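You operate a simulated robot arm through the tools that you are given. There is no shell and no other tool. Be economical: measure what you need, move in short steps, check, and stop when the job is done.

You run a simulated two-armed robot. Do the job below in one go: nothing can be reset, and whatever is moved stays where it is left.

TASK
Fill the small bowl about half from the jar that the note names.
Fine: all on the counter under the window; the small bowl by the note; hold the jar while its lid comes off and goes on again; the jar goes back to its spot; leave the tins alone; spill nothing. Set down upright: what you pick out.

Only the result counts: the job must be done as asked and must still hold three seconds after the hand-in. Knocking over, shifting, dropping, spilling or breaking anything else fails it. A push-on lid holds only when it is set on centred and level and pressed home; a screw cap is set on level and turned clockwise until tight.

THE ROBOT
Two 7-joint arms with two-finger parallel grippers on one trunk, on a base that drives. Base frame: it is fixed to the floor where the robot stands at the start and does not move with it; the origin is under the middle of the robot, x ahead of it, y to its left, z up. Units: m, rad, N and s.
The left shoulder is at the start at [0.07, 0.134, 1.201], the right one opposite. Places, roughly: counter under the window [0.6, 0.1, 0.8]; small bowl (9x9x4 cm) [0.7, -0.3, 0.9]; tin [-5.5, 2, 0.75]. Payload 1.57 kg a hand.
The TCP of each hand is the grasp point between the finger pads, 0.03 m short of the fingertips. In the tool frame z runs along the fingers and y along their closing line. The gripper opens to 0.08 m. The fingers are 0.017 m wide and 0.012 m thick; the gripper's body (0.04 by 0.082 m) begins 0.08 m behind the TCP.
Orientation is that of the tool frame in the base frame, as a unit quaternion [x, y, z, w]. With the fingers straight down and closing along the base's y, the tool's x points along the base's -x, its y along +y and its z along -z.

THE INTERFACE
- The arms move only by the tool apply_moves. It takes "left_plan", "right_plan" or both (then of equal length, played together; a hand with none holds still); each is a list of rows, each a list of 7 numbers: the turn, a rotation vector about the base's x, y, z in rad, then the shift along the base's x, y, z in m, then the closure in counts, from 0 (fully open) to 255 (shut). In form: [[ax, ay, az, x, y, z, claw], ...]. A call has 1 to 10 rows; each row shifts and turns the commanded pose from where the row before left it. Each row takes 0.2 s and may step no farther than 0.05 m and 0.15 rad from the row before; otherwise, or with a gripper value out of range, the whole call is refused. A pose out of reach is approached as far as the arm can. The call stops where the force on the tool passes 40 N (or 10 N more than at its start, if that is more) or the arm is blocked; 0.2 s more then pass. The fingers move at their own pace (about 0.153 m/s each) and stop on an object; they squeeze with about 42 N. The grip force told is the motor's: it shows also when the fingers shut on nothing. Time passes only in rows, and 0.2 s behind the last, so rows that do not move let the fingers close. The reply holds the time, the measured pose of the TCP, the force on the tool along the base axes, the opening and the grip force, in the units named above and with some noise, with the torque about the TCP (base axes, N m) and any sound that the robot's microphone picked up, and new pictures: "show" is both (left out), scene, wrist or none (wrist: the cameras of the hands that moved).
- Cameras (640 x 400 px; columns grow to the right, rows downward): "scene" is now at [0.1359, -0.0011, 1.4178]; the picture's right is [-0.02, -1.00, 0.00], its down [-0.66, 0.02, -0.75] and it looks along [0.75, -0.02, -0.66] (base axes); focal length 292 px, centre (320, 200). "left" rides on the left gripper at [0.072, 0.007, -0.122] in its tool frame; the picture's right is [-0.09, 1.00, 0.00], its down [-0.84, -0.08, -0.54] and it looks along [-0.54, -0.05, 0.84] (tool axes); focal length 238 px, centre (320, 200). "right" rides on the right gripper at [0.072, -0.007, -0.122] in its tool frame; the picture's right is [0.09, 1.00, 0.00], its down [-0.84, 0.08, -0.54] and it looks along [-0.54, 0.05, 0.84] (tool axes); focal length 238 px, centre (320, 200). There is no depth. A picture from a camera that has moved, and an enlarged one, comes with that camera's place and axes in the base frame and with its lens.
- lift_body(by): slides the trunk up (or, below 0, down) by that many m; the arms and the scene camera ride with it, the base frame stays. It gives what a move gives, with no picture.
- drive_base(legs): drives the robot by 1 to 6 legs, each [ahead, left, turn to the left] in m, m and rad, along the robot's own axes; the way and the turn of a leg run together, so that a leg with both is an arc; at most 1.5 m and 3.142 rad a leg. The arms and the cameras ride along, it lands a little off, and it stops where it bumps. It gives what a move gives, and a new picture of the scene camera.
- pan_tilt(pan, tilt): turns the head with the scene camera to pan (to the left, within 1.501 rad either way) and tilt (down, from -0.506 to 1.204), counted from straight ahead of the robot. It gives what a move gives, and a new picture of the scene camera.
- enlarge(camera, box): a new picture of the part [left, top, right, bottom] of that camera's present view, enlarged. No time passes.
- sign_off(): hands the job in; it is judged then, once.

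Work in short steps. Places have to be worked out from the pictures, the camera data and where the tool is seen: move nearer, look again, correct. Check each grasp and each placing, and mend what went wrong. You have 120 turns and 260 pictures in all, those below and enlarged ones among them. Open the grippers and draw the arms clear of the work before you hand the job in, unless the task says otherwise; then end with one line.

The tools are called after "Call:" as a command line: name --argument value ..., lists and objects as JSON in quotes. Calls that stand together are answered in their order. apply_moves: Moves the arms, as the interface text tells. Its arguments: {"type":"object","properties":{"left_plan":{"type":"array"},"right_plan":{"type":"array"},"show":{"type":"string","enum":["both","scene","wrist","none"]}},"required":[]} The other tools are called the same way: lift_body (by) slides the trunk up or down; drive_base (legs) drives the base; pan_tilt (pan, tilt) turns the head that bears the scene camera; enlarge (camera, box) takes an enlarged picture of a part of a camera's view; sign_off () hands the job in.

At the start:

```text
t: 0.0
left_position: [0.4322, 0.2071, 1.1628]
left_orientation: [0.001, 1.0, 0.0, 0.0]
left_force: [-0.5, -0.8, 0.3]
left_wrist_torque: [0.0, 0.04, 0.02]
left_opening: 0.0802
left_grasp_force: 0.2
right_position: [0.3944, -0.1306, 1.2268]
right_orientation: [0.0, 1.0, -0.001, 0.0]
right_force: [0.5, 0.1, 0.1]
right_wrist_torque: [0.0, 0.0, -0.03]
right_opening: 0.0801
right_grasp_force: 0.0
trunk travel left (down, up): [-0.775, 0.165]
robot x, y, heading: [-0.0003, 0.0013, 0.0]
head pan, tilt: [-0.023, 0.724]
```

scene: 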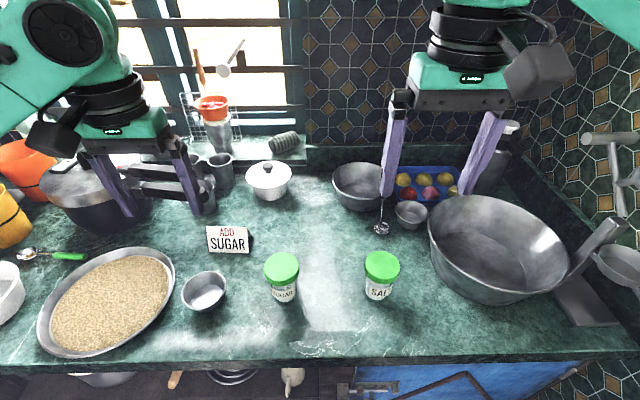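
right: 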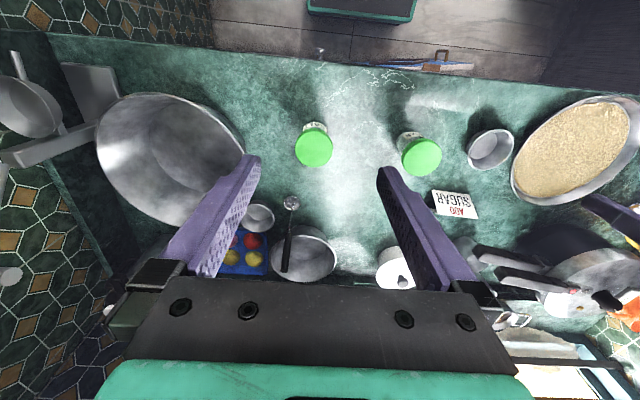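
left: 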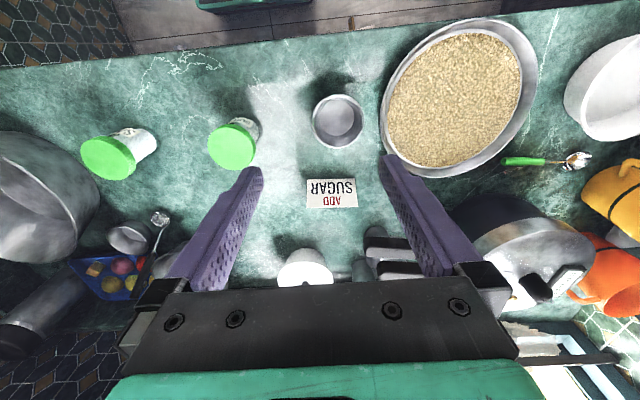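

I start by looking closely at the note, the jars and the two small bowls.

Call:
enlarge --camera "scene" --box '[160, 210, 420, 372]'

Call:
enlarge --camera "scene" --box '[320, 150, 480, 250]'

Call:
enlarge --camera "left" --box '[190, 70, 390, 220]'

```text
2.46 times, centred on (290, 291) of scene
camera zoom: at [0.1359, -0.0011, 1.4178], right [-0.02, -1.0, 0.0], down [-0.66, 0.02, -0.75], along [0.75, -0.02, -0.66], focal length 719 px, centre (394, -24)
```

zoom: 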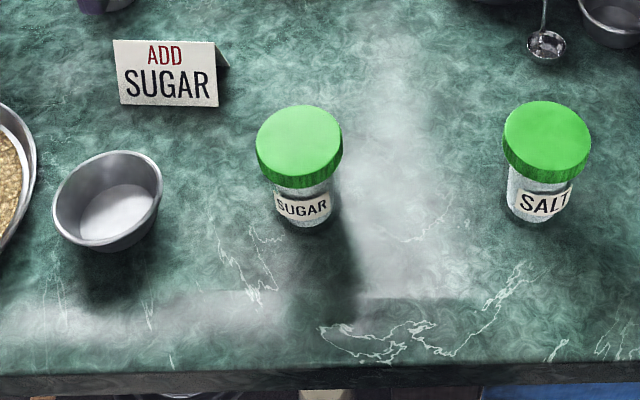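

```text
4.00 times, centred on (400, 200) of scene
camera zoom: at [0.1359, -0.0011, 1.4178], right [-0.02, -1.0, 0.0], down [-0.66, 0.02, -0.75], along [0.75, -0.02, -0.66], focal length 1168 px, centre (0, 200)
```

zoom: 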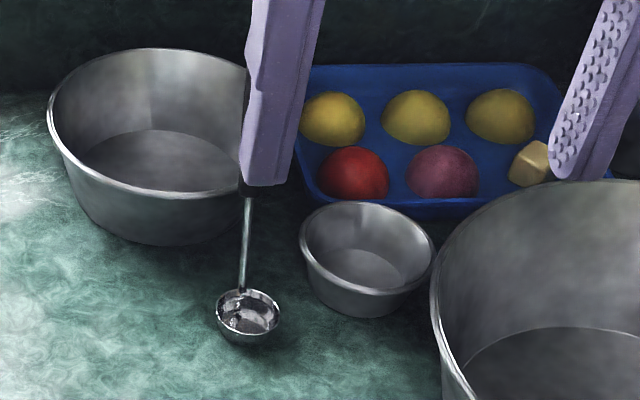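

```text
2.67 times, centred on (290, 145) of left
camera zoom: at [0.3605, 0.2127, 1.285], right [0.09, 1.0, 0.0], down [0.84, -0.08, 0.54], along [0.54, -0.05, -0.84], focal length 636 px, centre (400, 347)
```

zoom: 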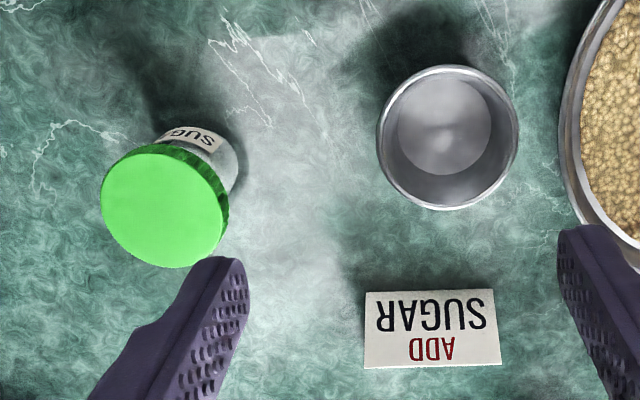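

The note says ADD SUGAR, and the small bowl by it is at about (0.51, 0.255). The sugar jar is at about (0.495, 0.065) with a lid about 7.3 cm across at z≈0.9. I move the left hand aside while yawing it, and bring the right hand over the jar to look.

Call:
apply_moves --left_plan '[[0, 0, 0.15, 0, 0.02, 0, 0], [0, 0, 0.15, 0, 0.02, 0, 0], [0, 0, 0.15, 0, 0.02, 0, 0], [0, 0, 0.15, 0, 0.02, 0, 0], [0, 0, 0.15, 0, 0.02, 0, 0], [0, 0, 0.15, 0, 0.02, 0, 0], [0, 0, 0.15, 0, 0.02, 0, 0], [0, 0, 0.15, 0, 0.02, 0, 0], [0, 0, 0.15, 0, 0.02, 0, 0], [0, 0, 0.15, 0, 0.02, 0, 0]]' --right_plan '[[0, 0, 0, 0, 0, 0, 0], [0, 0, 0, 0, 0, 0, 0], [0, 0, 0, 0.01, 0.024, -0.01, 0], [0, 0, 0, 0.01, 0.024, -0.01, 0], [0, 0, 0, 0.01, 0.024, -0.01, 0], [0, 0, 0, 0.01, 0.024, -0.01, 0], [0, 0, 0, 0.01, 0.024, -0.01, 0], [0, 0, 0, 0.01, 0.024, -0.01, 0], [0, 0, 0, 0.01, 0.024, -0.01, 0], [0, 0, 0, 0.01, 0.024, -0.01, 0]]'

```text
t: 2.2
left_position: [0.4339, 0.4106, 1.1636]
left_orientation: [-0.682, 0.731, -0.001, -0.001]
left_force: [-0.3, -0.3, -0.4]
left_wrist_torque: [0.0, 0.02, -0.02]
left_opening: 0.0801
left_grasp_force: 0.1
right_position: [0.4747, 0.0636, 1.1487]
right_orientation: [0.001, 1.0, -0.001, 0.0]
right_force: [-0.2, 0.6, 1.1]
right_wrist_torque: [-0.05, 0.01, -0.02]
right_opening: 0.0803
right_grasp_force: 0.1
trunk travel left (down, up): [-0.775, 0.165]
robot x, y, heading: [0.0032, -0.0011, -0.002]
head pan, tilt: [-0.023, 0.724]
camera scene: at [0.1362, 0.0018, 1.4178], right [-0.02, -1.0, 0.0], down [-0.66, 0.01, -0.75], along [0.75, -0.02, -0.66], focal length 292 px, centre (320, 200)
camera right: at [0.4022, 0.0562, 1.2693], right [-0.09, 1.0, 0.0], down [0.84, 0.08, 0.54], along [0.54, 0.05, -0.84], focal length 238 px, centre (320, 200)
camera left: at [0.4213, 0.338, 1.2845], right [-0.99, 0.16, 0.0], down [0.13, 0.83, 0.54], along [0.09, 0.53, -0.84], focal length 238 px, centre (320, 200)
```

scene: 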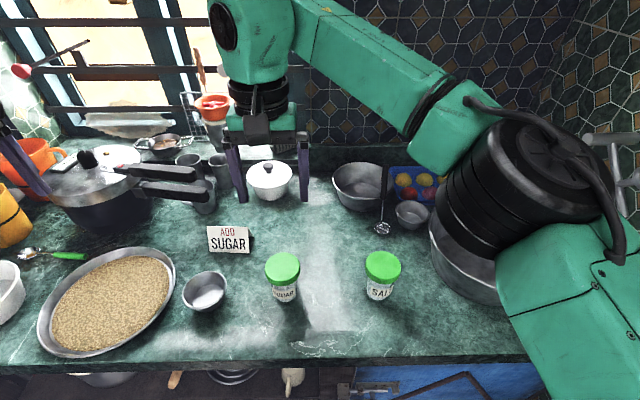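
right: 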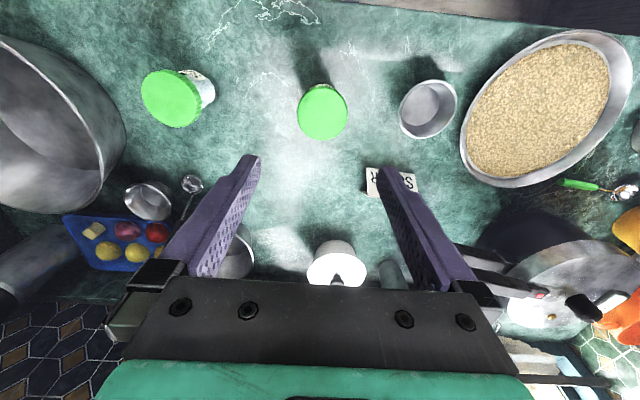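
left: 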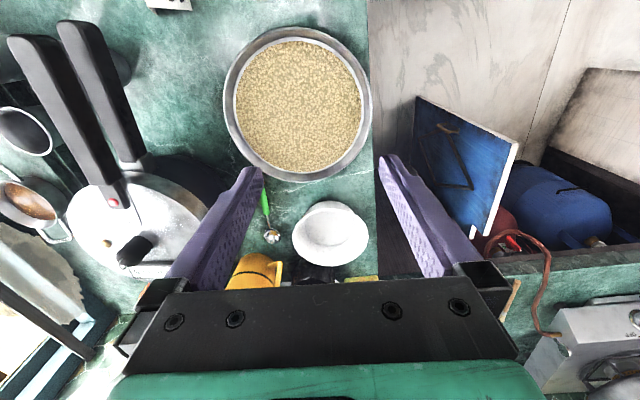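

The sugar jar's lid lies at about x 0.475–0.485, y 0.067, top at about z 0.93. I lower the right hand above it for a better look, then read its position again.

Call:
apply_moves --right_plan '[[0, 0, 0, 0, 0.001, -0.04, 0], [0, 0, 0, 0, 0.001, -0.04, 0], [0, 0, 0, 0, 0.001, -0.03, 0]]' --show "wrist"

Call:
enlarge --camera "right" --box '[220, 20, 420, 170]'

Call:
enlarge --camera "scene" --box '[240, 230, 320, 310]'

```text
t: 3.0
left_position: [0.4339, 0.4063, 1.1642]
left_orientation: [-0.682, 0.732, -0.001, 0.0]
left_force: [-0.4, 0.1, 0.3]
left_wrist_torque: [-0.02, 0.01, 0.03]
left_opening: 0.0799
left_grasp_force: 0.1
right_position: [0.4734, 0.0666, 1.0383]
right_orientation: [-0.001, 1.0, 0.001, 0.0]
right_force: [-0.6, 0.5, -0.5]
right_wrist_torque: [0.01, 0.03, 0.03]
right_opening: 0.0801
right_grasp_force: 0.1
trunk travel left (down, up): [-0.775, 0.165]
robot x, y, heading: [-0.0037, 0.0016, 0.0]
head pan, tilt: [-0.023, 0.724]
camera right: at [0.4015, 0.06, 1.158], right [-0.09, 1.0, 0.0], down [0.84, 0.08, 0.54], along [0.54, 0.05, -0.84], focal length 238 px, centre (320, 200)
```

right: 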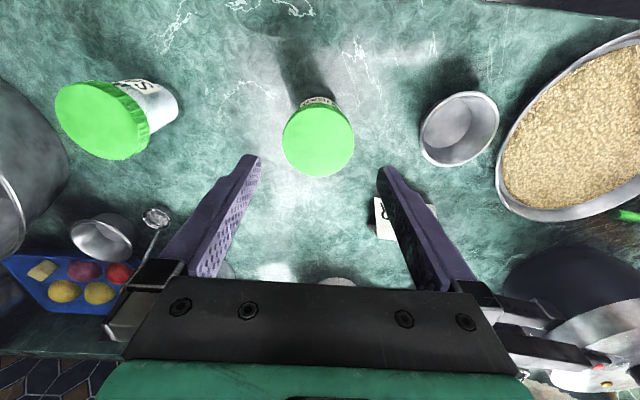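

```text
2.67 times, centred on (320, 95) of right
camera zoom: at [0.4015, 0.06, 1.158], right [-0.09, 1.0, 0.0], down [0.84, 0.08, 0.54], along [0.54, 0.05, -0.84], focal length 636 px, centre (320, 480)
```

zoom: 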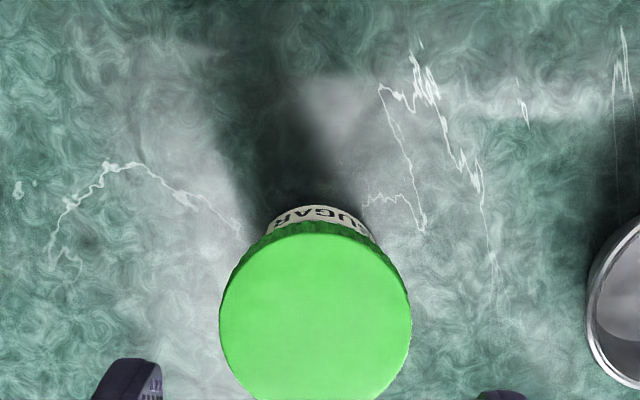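

```text
5.00 times, centred on (280, 270) of scene
camera zoom: at [0.136, -0.0011, 1.4179], right [-0.02, -1.0, 0.0], down [-0.66, 0.02, -0.75], along [0.75, -0.02, -0.66], focal length 1460 px, centre (520, -150)
```

zoom: 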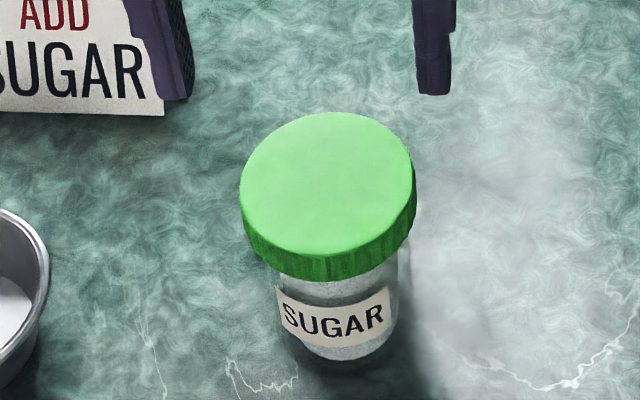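

Lid centre is about (0.480, 0.066), top at z≈0.926, about 7.1 cm wide. I now turn the left hand to point to the right, tilted 25° down with its camera on top, and then check where it ends up.

Call:
apply_moves --left_plan '[[0, 0, 0.07, 0, 0, 0, 0], [-0.141, 0, 0, 0, -0.005, -0.01, 0], [-0.141, 0, 0, 0, -0.005, -0.01, 0], [-0.141, 0, 0, 0, -0.005, -0.01, 0], [-0.141, 0, 0, 0, -0.005, -0.01, 0], [-0.141, 0, 0, 0, -0.005, -0.01, 0], [-0.141, 0, 0, 0, -0.005, -0.01, 0], [-0.141, 0, 0, 0, -0.005, -0.01, 0], [-0.141, 0, 0, 0, -0.005, -0.01, 0]]'

```text
t: 5.0
left_position: [0.4328, 0.3658, 1.0823]
left_orientation: [-0.597, 0.597, -0.379, -0.378]
left_force: [-0.4, -0.3, -0.1]
left_wrist_torque: [-0.01, 0.0, -0.01]
left_opening: 0.0798
left_grasp_force: 0.1
right_position: [0.474, 0.0679, 1.0372]
right_orientation: [0.0, 1.0, 0.0, -0.001]
right_force: [-0.5, 0.6, 0.1]
right_wrist_torque: [-0.02, 0.0, 0.0]
right_opening: 0.0801
right_grasp_force: 0.1
trunk travel left (down, up): [-0.775, 0.165]
robot x, y, heading: [-0.0055, 0.002, 0.002]
head pan, tilt: [-0.023, 0.724]
camera scene: at [0.1365, -0.0003, 1.4178], right [-0.02, -1.0, 0.0], down [-0.66, 0.01, -0.75], along [0.75, -0.02, -0.66], focal length 292 px, centre (320, 200)
camera left: at [0.4253, 0.4451, 1.1995], right [-1.0, 0.04, -0.08], down [0.08, 0.85, -0.53], along [0.05, -0.53, -0.85], focal length 238 px, centre (320, 200)
```

scene: 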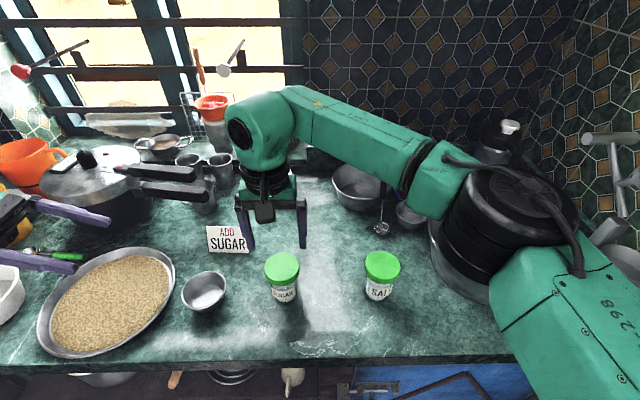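
left: 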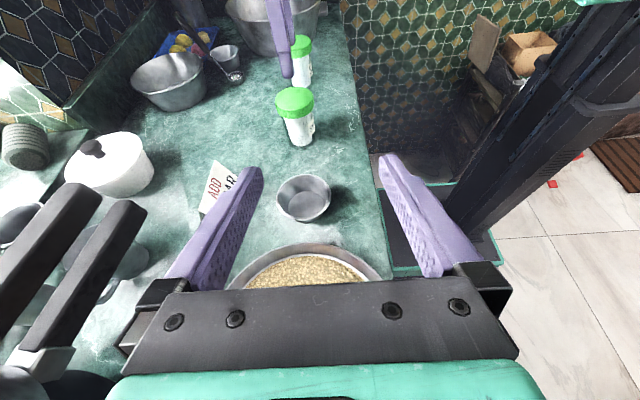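

Left-camera rays put the jar at x≈0.478, y≈0.066, with the lid top at z≈0.94 and the counter at about 0.825. I bring the left hand near the jar at a safe height and look again.

Call:
apply_moves --left_plan '[[0, 0, 0, 0.009, -0.033, -0.026, 0], [0, 0, 0, 0.009, -0.033, -0.026, 0], [0, 0, 0, 0.009, -0.033, -0.026, 0], [0, 0, 0, 0.009, -0.033, -0.026, 0], [0, 0, 0, 0.009, -0.033, -0.026, 0]]'

```text
t: 6.2
left_position: [0.4796, 0.1997, 0.9521]
left_orientation: [0.598, -0.598, 0.378, 0.377]
left_force: [-1.0, 0.3, -0.1]
left_wrist_torque: [0.0, 0.0, 0.02]
left_opening: 0.0802
left_grasp_force: 0.2
right_position: [0.4746, 0.0662, 1.0374]
right_orientation: [-0.001, 1.0, 0.0, 0.0]
right_force: [0.8, -0.6, 0.1]
right_wrist_torque: [-0.01, 0.03, 0.02]
right_opening: 0.0799
right_grasp_force: 0.1
trunk travel left (down, up): [-0.775, 0.165]
robot x, y, heading: [0.003, 0.0005, -0.003]
head pan, tilt: [-0.023, 0.724]
camera scene: at [0.1368, -0.002, 1.4178], right [-0.02, -1.0, 0.0], down [-0.66, 0.02, -0.75], along [0.75, -0.02, -0.66], focal length 292 px, centre (320, 200)
camera left: at [0.4723, 0.277, 1.0691], right [-1.0, 0.04, -0.08], down [0.08, 0.85, -0.52], along [0.05, -0.53, -0.85], focal length 238 px, centre (320, 200)
```

scene: 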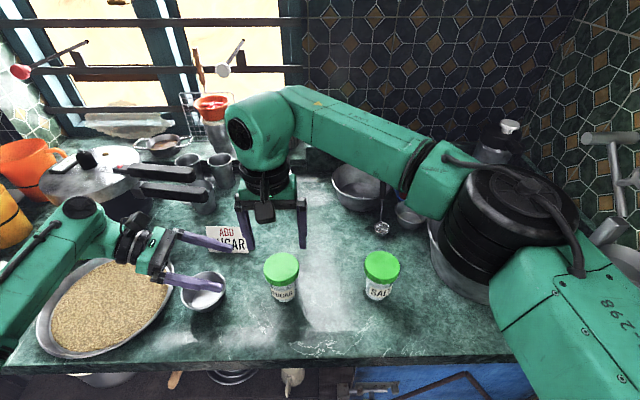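
left: 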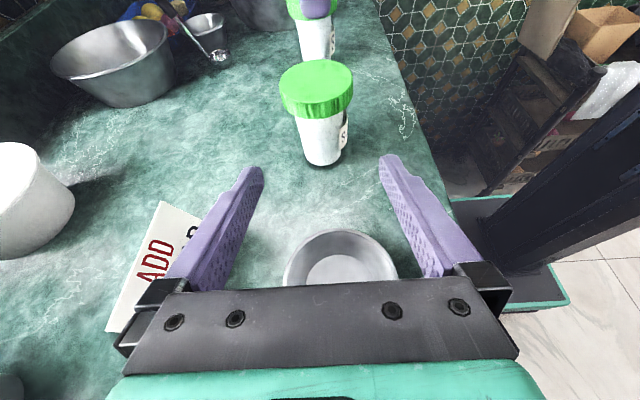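

The jar stands at x≈0.478, y≈0.066, its body spanning z 0.833–0.922. The bowl is at about (0.47, 0.22), so I slide the left hand in along its 25° tilt line above the bowl, stopping short to check.

Call:
apply_moves --left_plan '[[0, 0, 0, -0.001, 0, -0.021, 0], [0, 0, 0, 0, -0.0335, -0.0156, 0], [0, 0, 0, 0, -0.0335, -0.0156, 0], [0, 0, 0, 0, -0.025, -0.0117, 0]]'

```text
t: 7.2
left_position: [0.4767, 0.106, 0.8892]
left_orientation: [0.598, -0.598, 0.378, 0.377]
left_force: [-0.6, -0.1, 0.4]
left_wrist_torque: [0.0, 0.02, 0.02]
left_opening: 0.0798
left_grasp_force: 0.0
right_position: [0.4738, 0.0674, 1.0373]
right_orientation: [0.0, 1.0, 0.0, 0.0]
right_force: [0.1, 0.2, -0.2]
right_wrist_torque: [0.01, -0.01, 0.02]
right_opening: 0.0798
right_grasp_force: 0.2
trunk travel left (down, up): [-0.775, 0.165]
robot x, y, heading: [-0.0004, 0.0006, -0.003]
head pan, tilt: [-0.023, 0.724]
camera scene: at [0.1363, -0.0015, 1.4178], right [-0.02, -1.0, 0.0], down [-0.66, 0.02, -0.75], along [0.75, -0.02, -0.66], focal length 292 px, centre (320, 200)
camera left: at [0.4696, 0.1856, 1.0062], right [-1.0, 0.04, -0.08], down [0.08, 0.85, -0.52], along [0.05, -0.53, -0.85], focal length 238 px, centre (320, 200)
```

scene: 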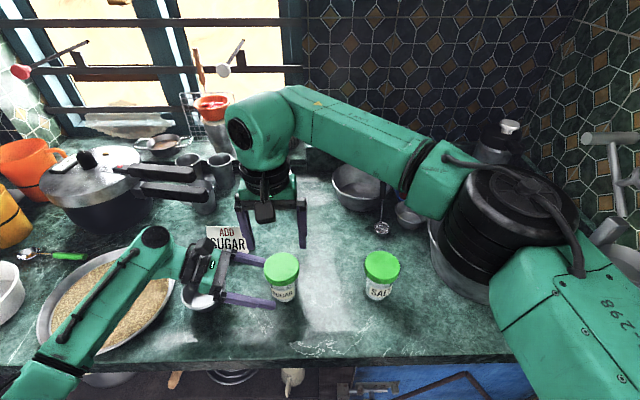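
left: 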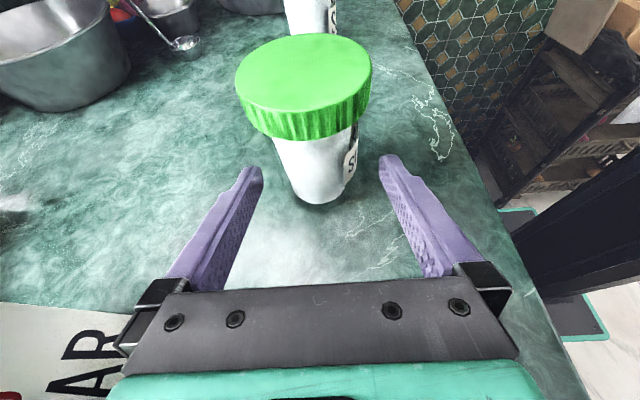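

The jar is centred between the open fingers. I slide in the last 4 cm, then close on the jar body.

Call:
apply_moves --left_plan '[[0, 0, 0, 0.001, -0.02, -0.009, 0], [0, 0, 0, 0.001, -0.02, -0.009, 0], [0, 0, 0, 0, 0, 0, 0]]'

```text
t: 8.0
left_position: [0.4784, 0.0698, 0.8724]
left_orientation: [0.598, -0.597, 0.379, 0.377]
left_force: [1.2, -0.6, -0.2]
left_wrist_torque: [0.01, -0.03, -0.06]
left_opening: 0.08
left_grasp_force: 0.2
right_position: [0.4723, 0.0679, 1.0372]
right_orientation: [0.0, 1.0, -0.001, 0.0]
right_force: [0.2, 0.2, 0.2]
right_wrist_torque: [0.01, -0.04, 0.0]
right_opening: 0.0798
right_grasp_force: 0.1
trunk travel left (down, up): [-0.775, 0.165]
robot x, y, heading: [0.0013, -0.0022, -0.001]
head pan, tilt: [-0.023, 0.724]
camera scene: at [0.1356, -0.0004, 1.4179], right [-0.02, -1.0, 0.0], down [-0.66, 0.01, -0.75], along [0.75, -0.02, -0.66], focal length 292 px, centre (320, 200)
camera left: at [0.4718, 0.1489, 0.989], right [-1.0, 0.04, -0.08], down [0.08, 0.85, -0.52], along [0.05, -0.53, -0.85], focal length 238 px, centre (320, 200)
```

scene: 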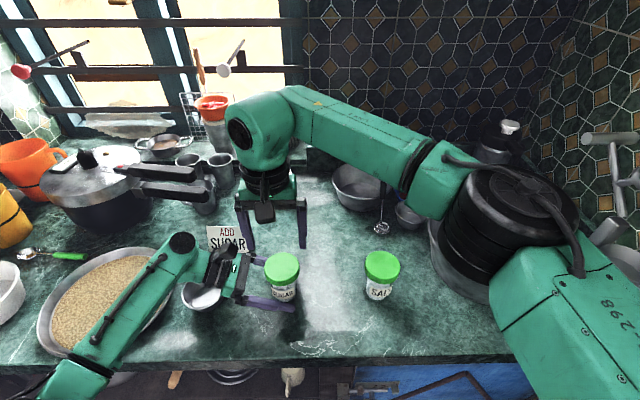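
left: 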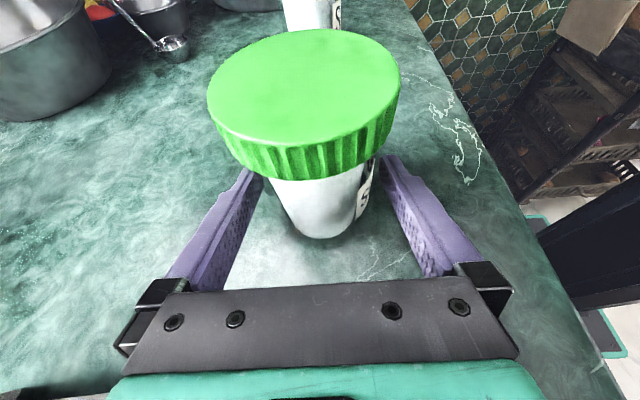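

Centred well. I go 5 mm further in and close in steps.

Call:
apply_moves --left_plan '[[0, 0, 0, 0, -0.005, -0.002, 0], [0, 0, 0, 0, 0, 0, 60], [0, 0, 0, 0, 0, 0, 80], [0, 0, 0, 0, 0, 0, 100], [0, 0, 0, 0, 0, 0, 130], [0, 0, 0, 0, 0, 0, 255], [0, 0, 0, 0, 0, 0, 255]]'

```text
t: 9.6
left_position: [0.4784, 0.0643, 0.8694]
left_orientation: [-0.597, 0.598, -0.379, -0.378]
left_force: [-0.2, -0.3, -0.1]
left_wrist_torque: [0.0, 0.05, 0.01]
left_opening: 0.0594
left_grasp_force: 41.8
right_position: [0.4728, 0.0666, 1.0392]
right_orientation: [0.0, 1.0, 0.0, 0.0]
right_force: [0.3, -0.6, 0.6]
right_wrist_torque: [-0.03, -0.02, 0.03]
right_opening: 0.0801
right_grasp_force: 0.0
trunk travel left (down, up): [-0.775, 0.165]
robot x, y, heading: [0.0032, 0.0014, -0.001]
head pan, tilt: [-0.023, 0.724]
camera scene: at [0.1359, -0.0012, 1.4178], right [-0.02, -1.0, 0.0], down [-0.66, 0.02, -0.75], along [0.75, -0.02, -0.66], focal length 292 px, centre (320, 200)
camera left: at [0.4717, 0.1432, 0.9869], right [-1.0, 0.04, -0.08], down [0.08, 0.85, -0.52], along [0.05, -0.53, -0.85], focal length 238 px, centre (320, 200)
```

scene: 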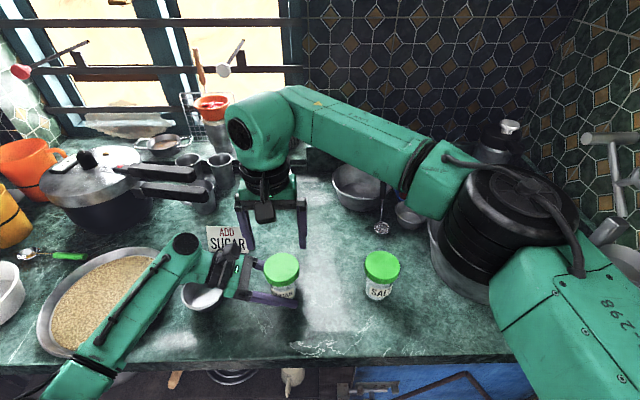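
left: 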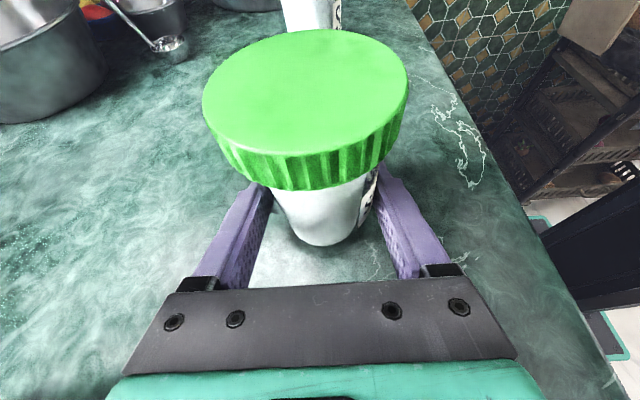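

The jar is held (body 5.9 cm, x=0.478). Next I line the right hand up over the lid, a bit lower, and check the y centring.

Call:
apply_moves --right_plan '[[0, 0, 0, 0.005, 0, -0.02, 0], [0, 0, 0, 0, 0, -0.02, 0]]' --show "wrist"

Call:
enlarge --camera "right" --box '[220, 80, 420, 205]'

```text
t: 10.2
left_position: [0.4797, 0.0637, 0.8707]
left_orientation: [0.598, -0.597, 0.379, 0.378]
left_force: [-0.4, -0.4, -0.2]
left_wrist_torque: [-0.01, 0.07, 0.0]
left_opening: 0.0595
left_grasp_force: 42.1
right_position: [0.4761, 0.0658, 0.9979]
right_orientation: [0.0, 1.0, 0.0, -0.001]
right_force: [-0.2, 0.1, -0.6]
right_wrist_torque: [0.0, 0.0, -0.01]
right_opening: 0.0802
right_grasp_force: 0.0
trunk travel left (down, up): [-0.775, 0.165]
robot x, y, heading: [-0.0003, -0.001, 0.002]
head pan, tilt: [-0.023, 0.724]
camera right: at [0.4048, 0.058, 1.1188], right [-0.09, 1.0, 0.0], down [0.84, 0.08, 0.54], along [0.54, 0.05, -0.84], focal length 238 px, centre (320, 200)
```

right: 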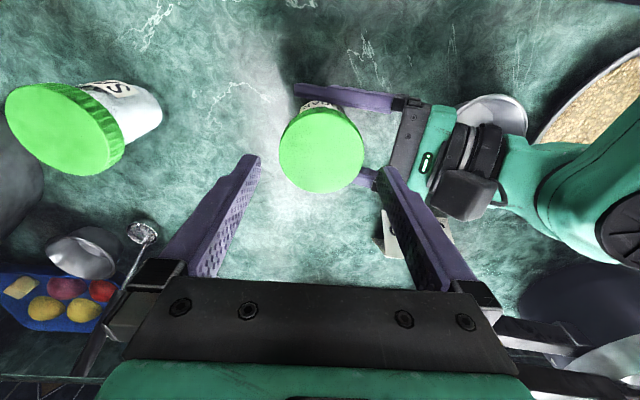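

```text
3.20 times, centred on (320, 142) of right
camera zoom: at [0.4048, 0.058, 1.1188], right [-0.09, 1.0, 0.0], down [0.84, 0.08, 0.54], along [0.54, 0.05, -0.84], focal length 763 px, centre (320, 384)
```

zoom: 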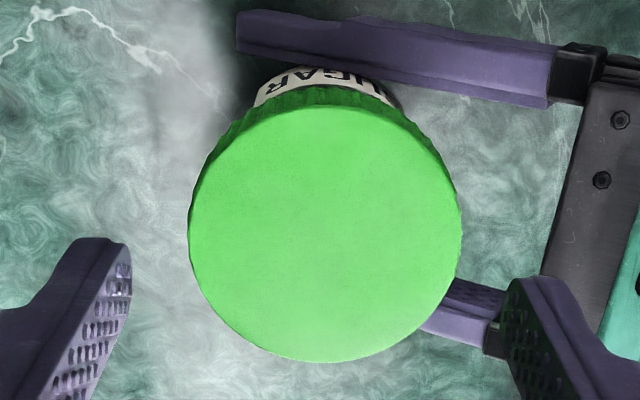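

The lid is centred to within about 1 mm. I descend with the fingers straddling it, yawing 0.45 rad so that the right fingers stay off the left camera.

Call:
apply_moves --right_plan '[[0, 0, 0.15, 0.001, 0.001, 0, 0], [0, 0, 0.15, 0, 0, 0, 0], [0, 0, 0.15, 0, 0, -0.015, 0], [0, 0, 0, 0, 0, -0.01, 0], [0, 0, 0, 0, 0, 0, 0]]' --show "both"

Call:
enlarge --camera "right" --box '[220, 80, 420, 205]'

```text
t: 11.4
left_position: [0.4787, 0.0644, 0.8688]
left_orientation: [-0.597, 0.598, -0.378, -0.378]
left_force: [0.1, 0.5, 1.1]
left_wrist_torque: [0.04, 0.05, 0.03]
left_opening: 0.0594
left_grasp_force: 41.7
right_position: [0.4801, 0.0675, 0.9737]
right_orientation: [-0.224, 0.975, -0.001, 0.0]
right_force: [-0.3, 0.3, 0.5]
right_wrist_torque: [0.02, 0.01, 0.02]
right_opening: 0.08
right_grasp_force: 0.1
trunk travel left (down, up): [-0.775, 0.165]
robot x, y, heading: [0.0002, 0.0002, -0.001]
head pan, tilt: [-0.023, 0.724]
camera scene: at [0.1358, -0.001, 1.4178], right [-0.02, -1.0, 0.0], down [-0.66, 0.01, -0.75], along [0.75, -0.02, -0.66], focal length 292 px, centre (320, 200)
camera right: at [0.4185, 0.0279, 1.0936], right [-0.52, 0.86, 0.0], down [0.72, 0.43, 0.54], along [0.46, 0.28, -0.84], focal length 238 px, centre (320, 200)
```

scene: 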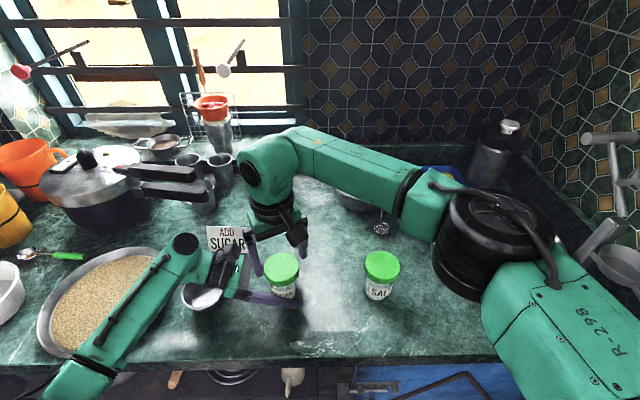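
right: 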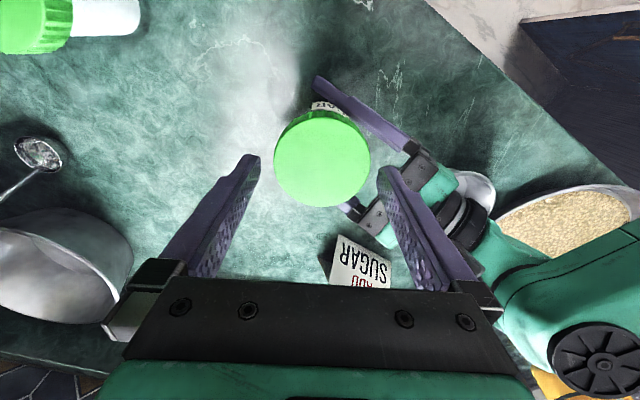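

```text
3.20 times, centred on (320, 142) of right
camera zoom: at [0.4185, 0.0279, 1.0936], right [-0.52, 0.86, 0.0], down [0.72, 0.43, 0.54], along [0.46, 0.28, -0.84], focal length 763 px, centre (320, 384)
```

zoom: 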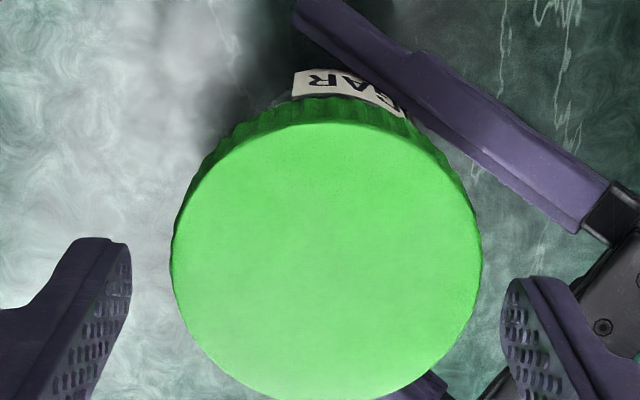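

The lid centre sits 1 mm to the side and about 2 mm nearer than the hand axis. I correct this and descend slowly around the lid.

Call:
apply_moves --right_plan '[[0, 0, 0, -0.002, 0.0005, -0.008, 0], [0, 0, 0, 0, 0, -0.008, 0], [0, 0, 0, 0, 0, -0.008, 0], [0, 0, 0, 0, 0, 0, 0]]' --show "wrist"

Call:
enlarge --camera "right" --box '[220, 100, 420, 225]'

Call:
enlarge --camera "scene" --box '[200, 220, 328, 300]'

```text
t: 12.4
left_position: [0.4786, 0.064, 0.8702]
left_orientation: [-0.597, 0.598, -0.378, -0.379]
left_force: [-0.2, -0.1, 0.9]
left_wrist_torque: [-0.02, 0.04, 0.02]
left_opening: 0.0593
left_grasp_force: 41.7
right_position: [0.4784, 0.0663, 0.9467]
right_orientation: [-0.223, 0.975, 0.001, 0.0]
right_force: [0.7, -0.3, -0.5]
right_wrist_torque: [-0.03, -0.01, 0.02]
right_opening: 0.08
right_grasp_force: 0.0
trunk travel left (down, up): [-0.775, 0.165]
robot x, y, heading: [-0.005, 0.0023, -0.001]
head pan, tilt: [-0.023, 0.724]
camera right: at [0.4169, 0.0283, 1.0684], right [-0.52, 0.86, 0.0], down [0.72, 0.43, 0.54], along [0.46, 0.28, -0.84], focal length 238 px, centre (320, 200)
```

right: 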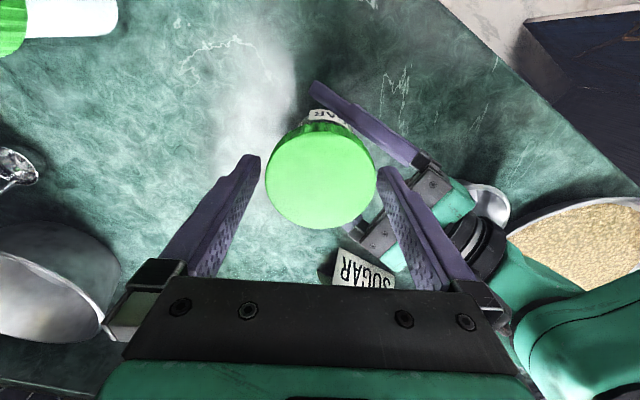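

```text
3.20 times, centred on (320, 162) of right
camera zoom: at [0.4169, 0.0283, 1.0684], right [-0.52, 0.86, 0.0], down [0.72, 0.43, 0.54], along [0.46, 0.28, -0.84], focal length 763 px, centre (320, 320)
```

zoom: 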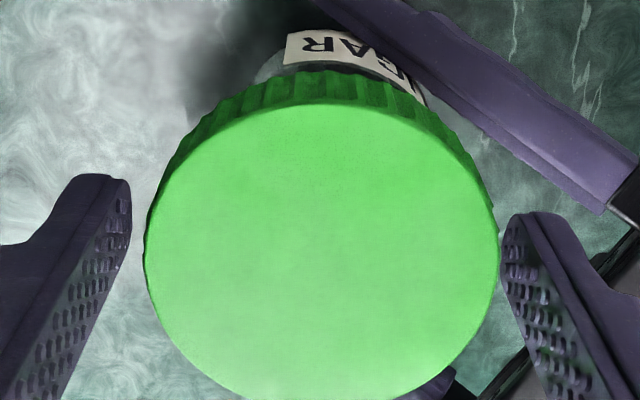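

```text
5.00 times, centred on (264, 260) of scene
camera zoom: at [0.1359, -0.0011, 1.4178], right [-0.02, -1.0, 0.0], down [-0.66, 0.01, -0.75], along [0.75, -0.02, -0.66], focal length 1460 px, centre (600, -100)
```

zoom: 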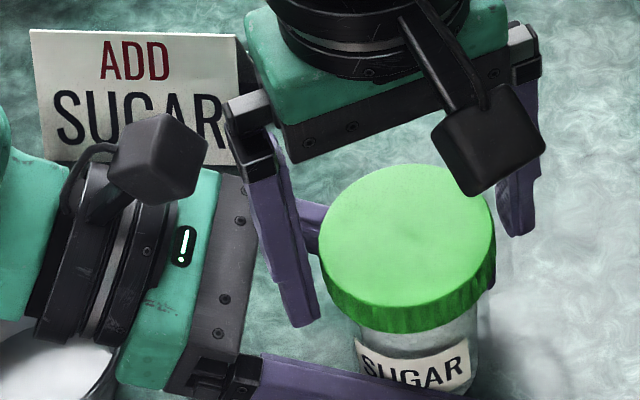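

The lid is well centred between the right fingers and the tips are at its lower edge. I close on it.

Call:
apply_moves --right_plan '[[0, 0, 0, 0, 0, -0.002, 10], [0, 0, 0, 0, 0, 0, 20], [0, 0, 0, 0, 0, 0, 30], [0, 0, 0, 0, 0, 0, 60], [0, 0, 0, 0, 0, 0, 255], [0, 0, 0, 0, 0, 0, 255]]' --show "wrist"

```text
t: 13.8
left_position: [0.4796, 0.0638, 0.8696]
left_orientation: [0.598, -0.597, 0.379, 0.378]
left_force: [2.8, -5.3, 0.6]
left_wrist_torque: [0.3, 0.15, 0.0]
left_opening: 0.0595
left_grasp_force: 42.0
right_position: [0.4793, 0.0649, 0.9456]
right_orientation: [-0.223, 0.975, 0.001, -0.001]
right_force: [-2.1, 5.2, -0.4]
right_wrist_torque: [0.11, 0.03, 0.0]
right_opening: 0.0658
right_grasp_force: 41.8
trunk travel left (down, up): [-0.775, 0.165]
robot x, y, heading: [0.0001, -0.0014, 0.001]
head pan, tilt: [-0.023, 0.724]
camera right: at [0.4179, 0.0285, 1.0667], right [-0.52, 0.86, 0.0], down [0.72, 0.43, 0.54], along [0.46, 0.28, -0.84], focal length 238 px, centre (320, 200)
```

right: 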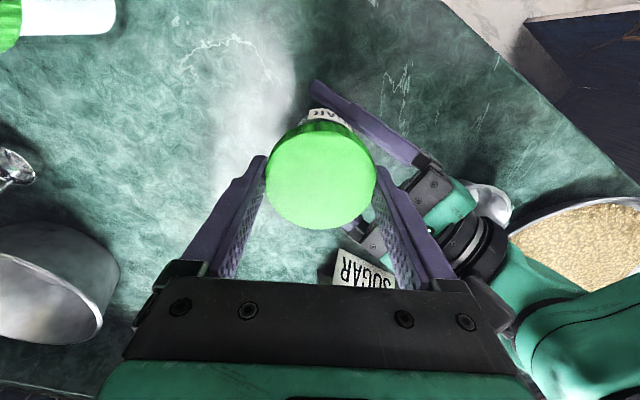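

The lid is gripped (6.6 cm). I try a counter-clockwise twist of 0.6 rad and watch the torque.

Call:
apply_moves --right_plan '[[0, 0, 0, 0, 0.0015, 0, 255], [0, 0, 0.1, 0, 0, 0, 255], [0, 0, 0.1, 0, 0, 0, 255], [0, 0, 0.1, 0, 0, 0, 255], [0, 0, 0.1, 0, 0, 0, 255]]' --show "wrist"

```text
t: 15.0
left_position: [0.478, 0.0634, 0.8682]
left_orientation: [-0.597, 0.598, -0.378, -0.377]
left_force: [-3.7, 3.4, 2.0]
left_wrist_torque: [-0.19, -0.63, -0.07]
left_opening: 0.0596
left_grasp_force: 41.9
right_position: [0.4784, 0.0681, 0.9461]
right_orientation: [-0.366, 0.931, -0.002, 0.002]
right_force: [5.8, -3.2, 1.9]
right_wrist_torque: [0.05, 0.26, -0.02]
right_opening: 0.0658
right_grasp_force: 42.1
right hand out of reach, approached as far as the arm can: row 5
trunk travel left (down, up): [-0.775, 0.165]
robot x, y, heading: [-0.0005, -0.0028, -0.001]
head pan, tilt: [-0.023, 0.724]
camera right: at [0.4304, 0.0129, 1.0665], right [-0.74, 0.67, 0.0], down [0.56, 0.63, 0.54], along [0.36, 0.4, -0.84], focal length 238 px, centre (320, 200)
```

right: 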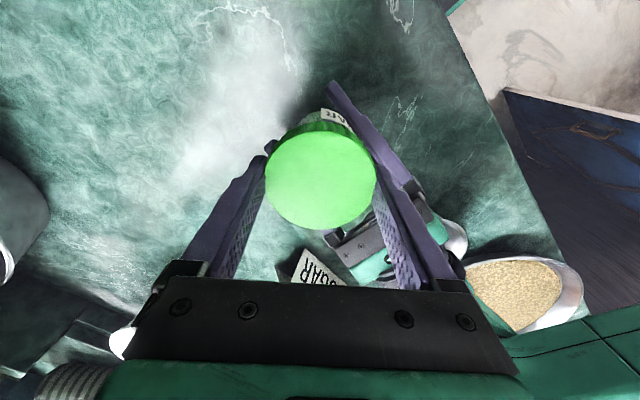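

The right wrist's limit is near yaw +0.75, and the lid follows with almost no torque. I test with a tiny lift whether it is already free.

Call:
apply_moves --right_plan '[[0, 0, -0.1, 0, 0, 0, 255], [0, 0, 0, 0, 0, 0.002, 255], [0, 0, 0, 0, 0, 0.002, 255]]' --show "none"

Call:
enlarge --camera "left" --box '[170, 0, 450, 250]'

```text
t: 15.8
left_position: [0.4799, 0.064, 0.8733]
left_orientation: [-0.595, 0.598, -0.38, -0.379]
left_force: [-12.8, 7.6, 20.3]
left_wrist_torque: [-0.28, -0.64, 0.03]
left_opening: 0.0592
left_grasp_force: 42.0
right_position: [0.4791, 0.0663, 0.9486]
right_orientation: [-0.317, 0.948, -0.003, 0.001]
right_force: [13.9, -7.2, -21.4]
right_wrist_torque: [-0.22, -0.39, 0.02]
right_opening: 0.0657
right_grasp_force: 42.5
trunk travel left (down, up): [-0.775, 0.165]
robot x, y, heading: [0.003, -0.001, 0.004]
head pan, tilt: [-0.023, 0.724]
```

```text
1.60 times, centred on (310, 125) of left
camera zoom: at [0.4719, 0.143, 0.9883], right [-1.0, 0.04, -0.09], down [0.08, 0.85, -0.53], along [0.05, -0.53, -0.85], focal length 381 px, centre (336, 320)
```

zoom: 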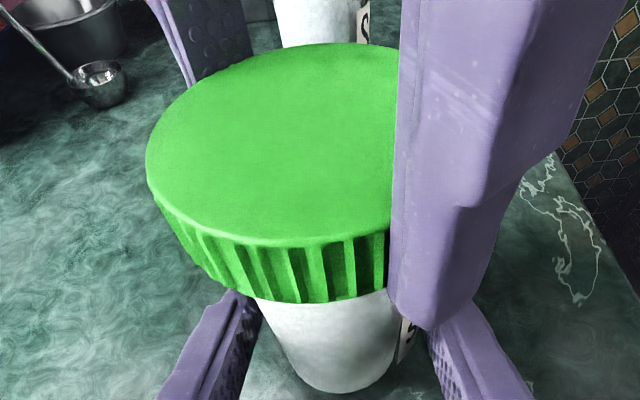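

It holds against 20 N, so it is a screw cap that needs more turning. I go back down, release, rise, and swing the right wrist far clockwise for a long counter-clockwise stroke.

Call:
apply_moves --right_plan '[[0, 0, 0, 0, 0, -0.004, 255], [0, 0, 0, 0, 0, 0, 0], [0, 0, 0, 0, 0, 0, 0], [0, 0, 0, 0, 0, 0.025, 0], [0, 0, 0, 0, 0, 0.025, 0], [0, 0, -0.15, 0, 0, 0.01, 0], [0, 0, -0.15, 0, 0, 0, 0], [0, 0, -0.15, 0, 0, 0, 0], [0, 0, -0.15, 0, 0, 0, 0], [0, 0, -0.15, 0, 0, 0, 0]]' --show "none"

Call:
apply_moves --right_plan '[[0, 0, -0.15, 0, 0, 0, 0], [0, 0, -0.15, 0, 0, 0, 0], [0, 0, -0.15, 0, 0, 0, 0], [0, 0, -0.15, 0, 0, 0, 0], [0, 0, -0.15, 0, 0, 0, 0], [0, 0, -0.15, 0, 0, 0, 0], [0, 0, -0.15, 0, 0, 0, 0], [0, 0, -0.15, 0, 0, 0, 0], [0, 0, -0.15, 0, 0, 0, 0], [0, 0, 0, 0, 0, 0, 0]]'

```text
t: 18.0
left_position: [0.4789, 0.0647, 0.8702]
left_orientation: [-0.597, 0.598, -0.378, -0.378]
left_force: [-0.4, 0.9, 0.6]
left_wrist_torque: [0.07, 0.06, 0.03]
left_opening: 0.0593
left_grasp_force: 41.9
right_position: [0.478, 0.0675, 1.0076]
right_orientation: [0.054, 0.999, -0.001, 0.001]
right_force: [-0.3, -0.4, 0.3]
right_wrist_torque: [-0.01, 0.01, 0.02]
right_opening: 0.0797
right_grasp_force: 0.0
trunk travel left (down, up): [-0.775, 0.165]
robot x, y, heading: [0.0011, 0.0011, 0.001]
head pan, tilt: [-0.023, 0.724]
```

```text
t: 20.2
left_position: [0.4791, 0.0651, 0.8704]
left_orientation: [-0.597, 0.598, -0.379, -0.378]
left_force: [-0.6, -0.8, 0.4]
left_wrist_torque: [0.04, 0.04, 0.02]
left_opening: 0.0591
left_grasp_force: 42.1
right_position: [0.479, 0.0675, 1.0062]
right_orientation: [0.665, 0.747, 0.0, 0.0]
right_force: [-0.6, 0.1, -0.5]
right_wrist_torque: [0.02, 0.0, 0.02]
right_opening: 0.0797
right_grasp_force: 0.2
trunk travel left (down, up): [-0.775, 0.165]
robot x, y, heading: [0.0008, 0.002, 0.003]
head pan, tilt: [-0.023, 0.724]
camera scene: at [0.136, -0.0011, 1.4178], right [-0.02, -1.0, 0.0], down [-0.66, 0.01, -0.75], along [0.75, -0.02, -0.66], focal length 292 px, centre (320, 200)
camera right: at [0.4641, 0.1381, 1.1266], right [0.98, 0.21, 0.0], down [0.17, -0.82, 0.54], along [0.11, -0.53, -0.84], focal length 238 px, centre (320, 200)
```

scene: 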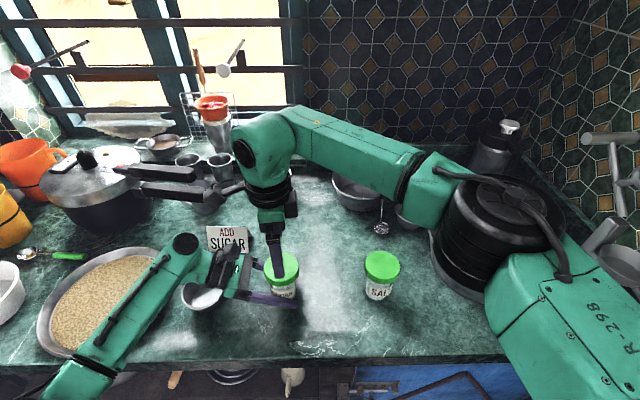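
right: 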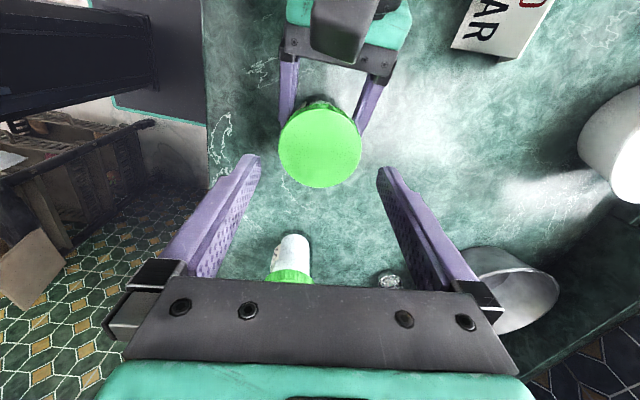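

Aligned here too, with room over the left camera. I wind back another 1.05 rad for a longer stroke, then descend 6 cm.

Call:
apply_moves --right_plan '[[0, 0, -0.15, 0, 0, 0, 0], [0, 0, -0.15, 0, 0, 0, 0], [0, 0, -0.15, 0, 0, 0, 0], [0, 0, -0.15, 0, 0, 0, 0], [0, 0, -0.15, 0, 0, 0, 0], [0, 0, -0.15, 0, 0, 0, 0], [0, 0, -0.15, 0, 0, 0, 0], [0, 0, 0, 0, 0, -0.015, 0], [0, 0, 0, 0, 0, -0.015, 0], [0, 0, 0, 0, 0, 0, 0]]' --show "wrist"

```text
t: 22.4
left_position: [0.4793, 0.0639, 0.8703]
left_orientation: [0.597, -0.597, 0.379, 0.378]
left_force: [-0.2, -0.7, 0.0]
left_wrist_torque: [0.03, 0.04, -0.01]
left_opening: 0.0593
left_grasp_force: 41.9
right_position: [0.4796, 0.0669, 0.9756]
right_orientation: [0.949, 0.314, -0.001, 0.0]
right_force: [-0.4, 0.0, 0.2]
right_wrist_torque: [-0.02, 0.04, 0.02]
right_opening: 0.0802
right_grasp_force: 0.1
trunk travel left (down, up): [-0.775, 0.165]
robot x, y, heading: [-0.0005, -0.0032, 0.002]
head pan, tilt: [-0.023, 0.724]
camera right: at [0.5337, 0.1146, 1.0963], right [0.67, -0.74, 0.0], down [-0.62, -0.56, 0.54], along [-0.4, -0.36, -0.84], focal length 238 px, centre (320, 200)
```

right: 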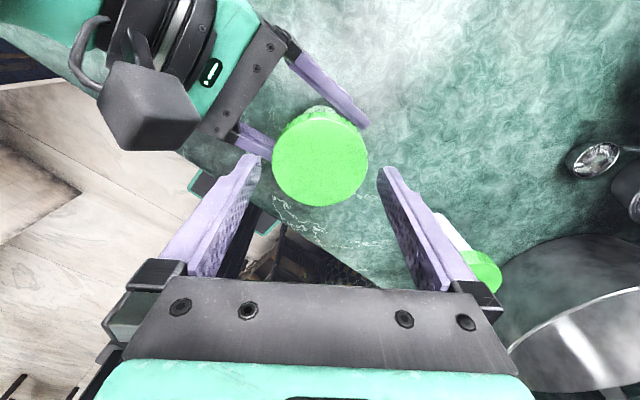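

The lid is centred laterally. I descend the rest and grip it.

Call:
apply_moves --right_plan '[[0, 0, 0, 0, 0, -0.01, 0], [0, 0, 0, 0, 0, -0.01, 0], [0, 0, 0, 0, 0, -0.01, 0], [0, 0, 0, 0, 0, 0, 15], [0, 0, 0, 0, 0, 0, 30], [0, 0, 0, 0, 0, 0, 45], [0, 0, 0, 0, 0, 0, 60], [0, 0, 0, 0, 0, 0, 255], [0, 0, 0, 0, 0, 0, 255]]' --show "wrist"

```text
t: 24.4
left_position: [0.4792, 0.0644, 0.8692]
left_orientation: [-0.597, 0.598, -0.378, -0.378]
left_force: [-2.2, 3.5, 0.9]
left_wrist_torque: [-0.19, -0.1, 0.04]
left_opening: 0.0592
left_grasp_force: 41.5
right_position: [0.4777, 0.0672, 0.9467]
right_orientation: [0.95, 0.314, -0.001, 0.001]
right_force: [1.4, -1.8, -1.4]
right_wrist_torque: [-0.03, 0.02, 0.01]
right_opening: 0.0654
right_grasp_force: 41.8
trunk travel left (down, up): [-0.775, 0.165]
robot x, y, heading: [0.0021, -0.0003, -0.002]
head pan, tilt: [-0.023, 0.724]
camera right: at [0.5327, 0.1143, 1.0672], right [0.67, -0.74, 0.0], down [-0.62, -0.56, 0.54], along [-0.4, -0.36, -0.84], focal length 238 px, centre (320, 200)
```

right: 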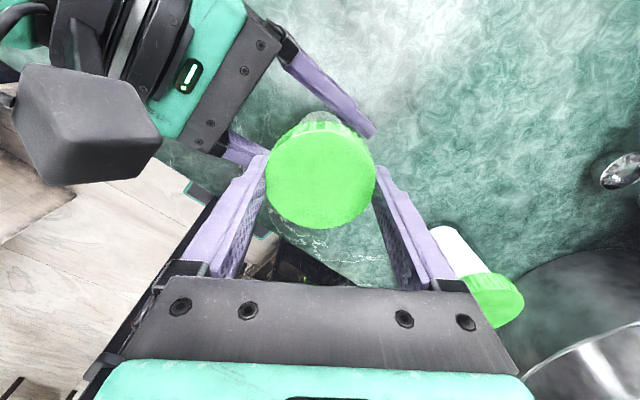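

A good, relaxed grip. I unscrew by 1.5 rad counter-clockwise.

Call:
apply_moves --right_plan '[[0, 0, 0.15, 0, 0, 0, 255], [0, 0, 0.15, 0, 0, 0, 255], [0, 0, 0.15, 0, 0, 0, 255], [0, 0, 0.15, 0, 0, 0, 255], [0, 0, 0.15, 0, 0, 0, 255], [0, 0, 0.15, 0, 0, 0, 255], [0, 0, 0.15, 0, 0, 0, 255], [0, 0, 0.15, 0, 0, 0, 255], [0, 0, 0.15, 0, 0, 0, 255], [0, 0, 0.15, 0, 0, 0, 255]]' --show "wrist"

```text
t: 26.6
left_position: [0.4793, 0.0647, 0.8697]
left_orientation: [-0.597, 0.598, -0.378, -0.377]
left_force: [3.9, 13.3, -1.7]
left_wrist_torque: [-0.33, -0.14, -0.04]
left_opening: 0.0594
left_grasp_force: 41.7
right_position: [0.4793, 0.0662, 0.9461]
right_orientation: [0.479, 0.878, -0.001, 0.001]
right_force: [1.8, -12.6, 14.4]
right_wrist_torque: [-0.43, 0.1, -0.01]
right_opening: 0.0658
right_grasp_force: 42.3
trunk travel left (down, up): [-0.775, 0.165]
robot x, y, heading: [-0.0017, 0.0007, 0.004]
head pan, tilt: [-0.023, 0.724]
camera right: at [0.4345, 0.1234, 1.0673], right [0.79, 0.62, 0.0], down [0.52, -0.66, 0.54], along [0.33, -0.43, -0.84], focal length 238 px, centre (320, 200)
```

right: 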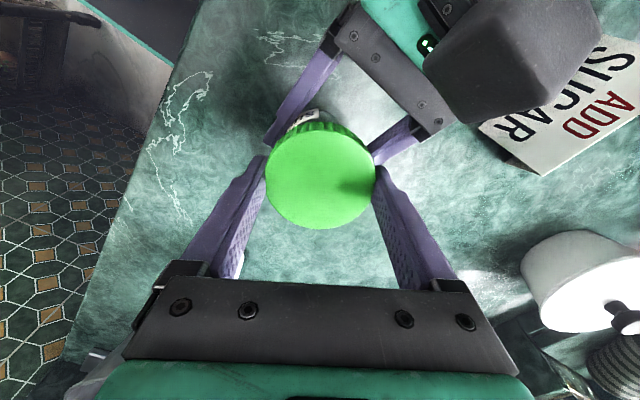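

The upward push of 14 N shows the cap is rising on its thread. I relax by moving up and towards -y a little, and keep turning.

Call:
apply_moves --right_plan '[[0, 0, 0.1, 0, -0.002, 0.003, 255], [0, 0, 0.15, 0, 0, 0.0003, 255], [0, 0, 0.15, 0, 0, 0.0003, 255], [0, 0, 0.15, 0, 0, 0.0003, 255], [0, 0, 0.15, 0, 0, 0.0003, 255], [0, 0, 0.15, 0, 0, 0.0003, 255], [0, 0, 0.15, 0, 0, 0.0003, 255], [0, 0, 0.15, 0, 0, 0.0003, 255]]' --show "wrist"

```text
t: 28.4
left_position: [0.4787, 0.0632, 0.871]
left_orientation: [-0.595, 0.598, -0.379, -0.38]
left_force: [-14.1, -10.7, 24.5]
left_wrist_torque: [0.75, -0.44, 0.06]
left_opening: 0.0594
left_grasp_force: 42.1
right_position: [0.4786, 0.0653, 0.9511]
right_orientation: [-0.076, 0.997, -0.001, 0.001]
right_force: [13.5, 10.2, -26.5]
right_wrist_torque: [0.14, -0.63, -0.03]
right_opening: 0.0655
right_grasp_force: 42.2
trunk travel left (down, up): [-0.775, 0.165]
robot x, y, heading: [0.0004, -0.0012, 0.003]
head pan, tilt: [-0.023, 0.724]
camera right: at [0.4083, 0.0475, 1.0711], right [-0.24, 0.97, 0.0], down [0.81, 0.2, 0.54], along [0.53, 0.13, -0.84], focal length 238 px, centre (320, 200)
```

right: 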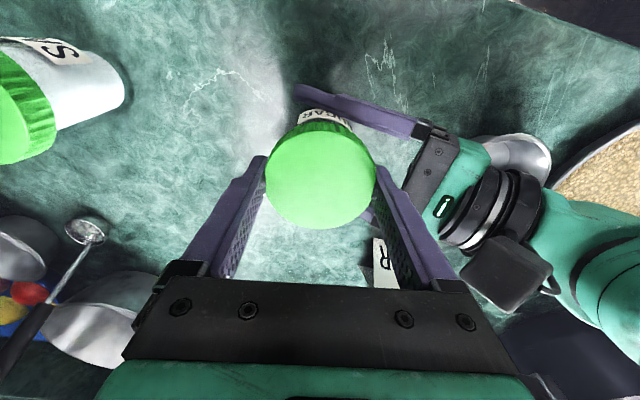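

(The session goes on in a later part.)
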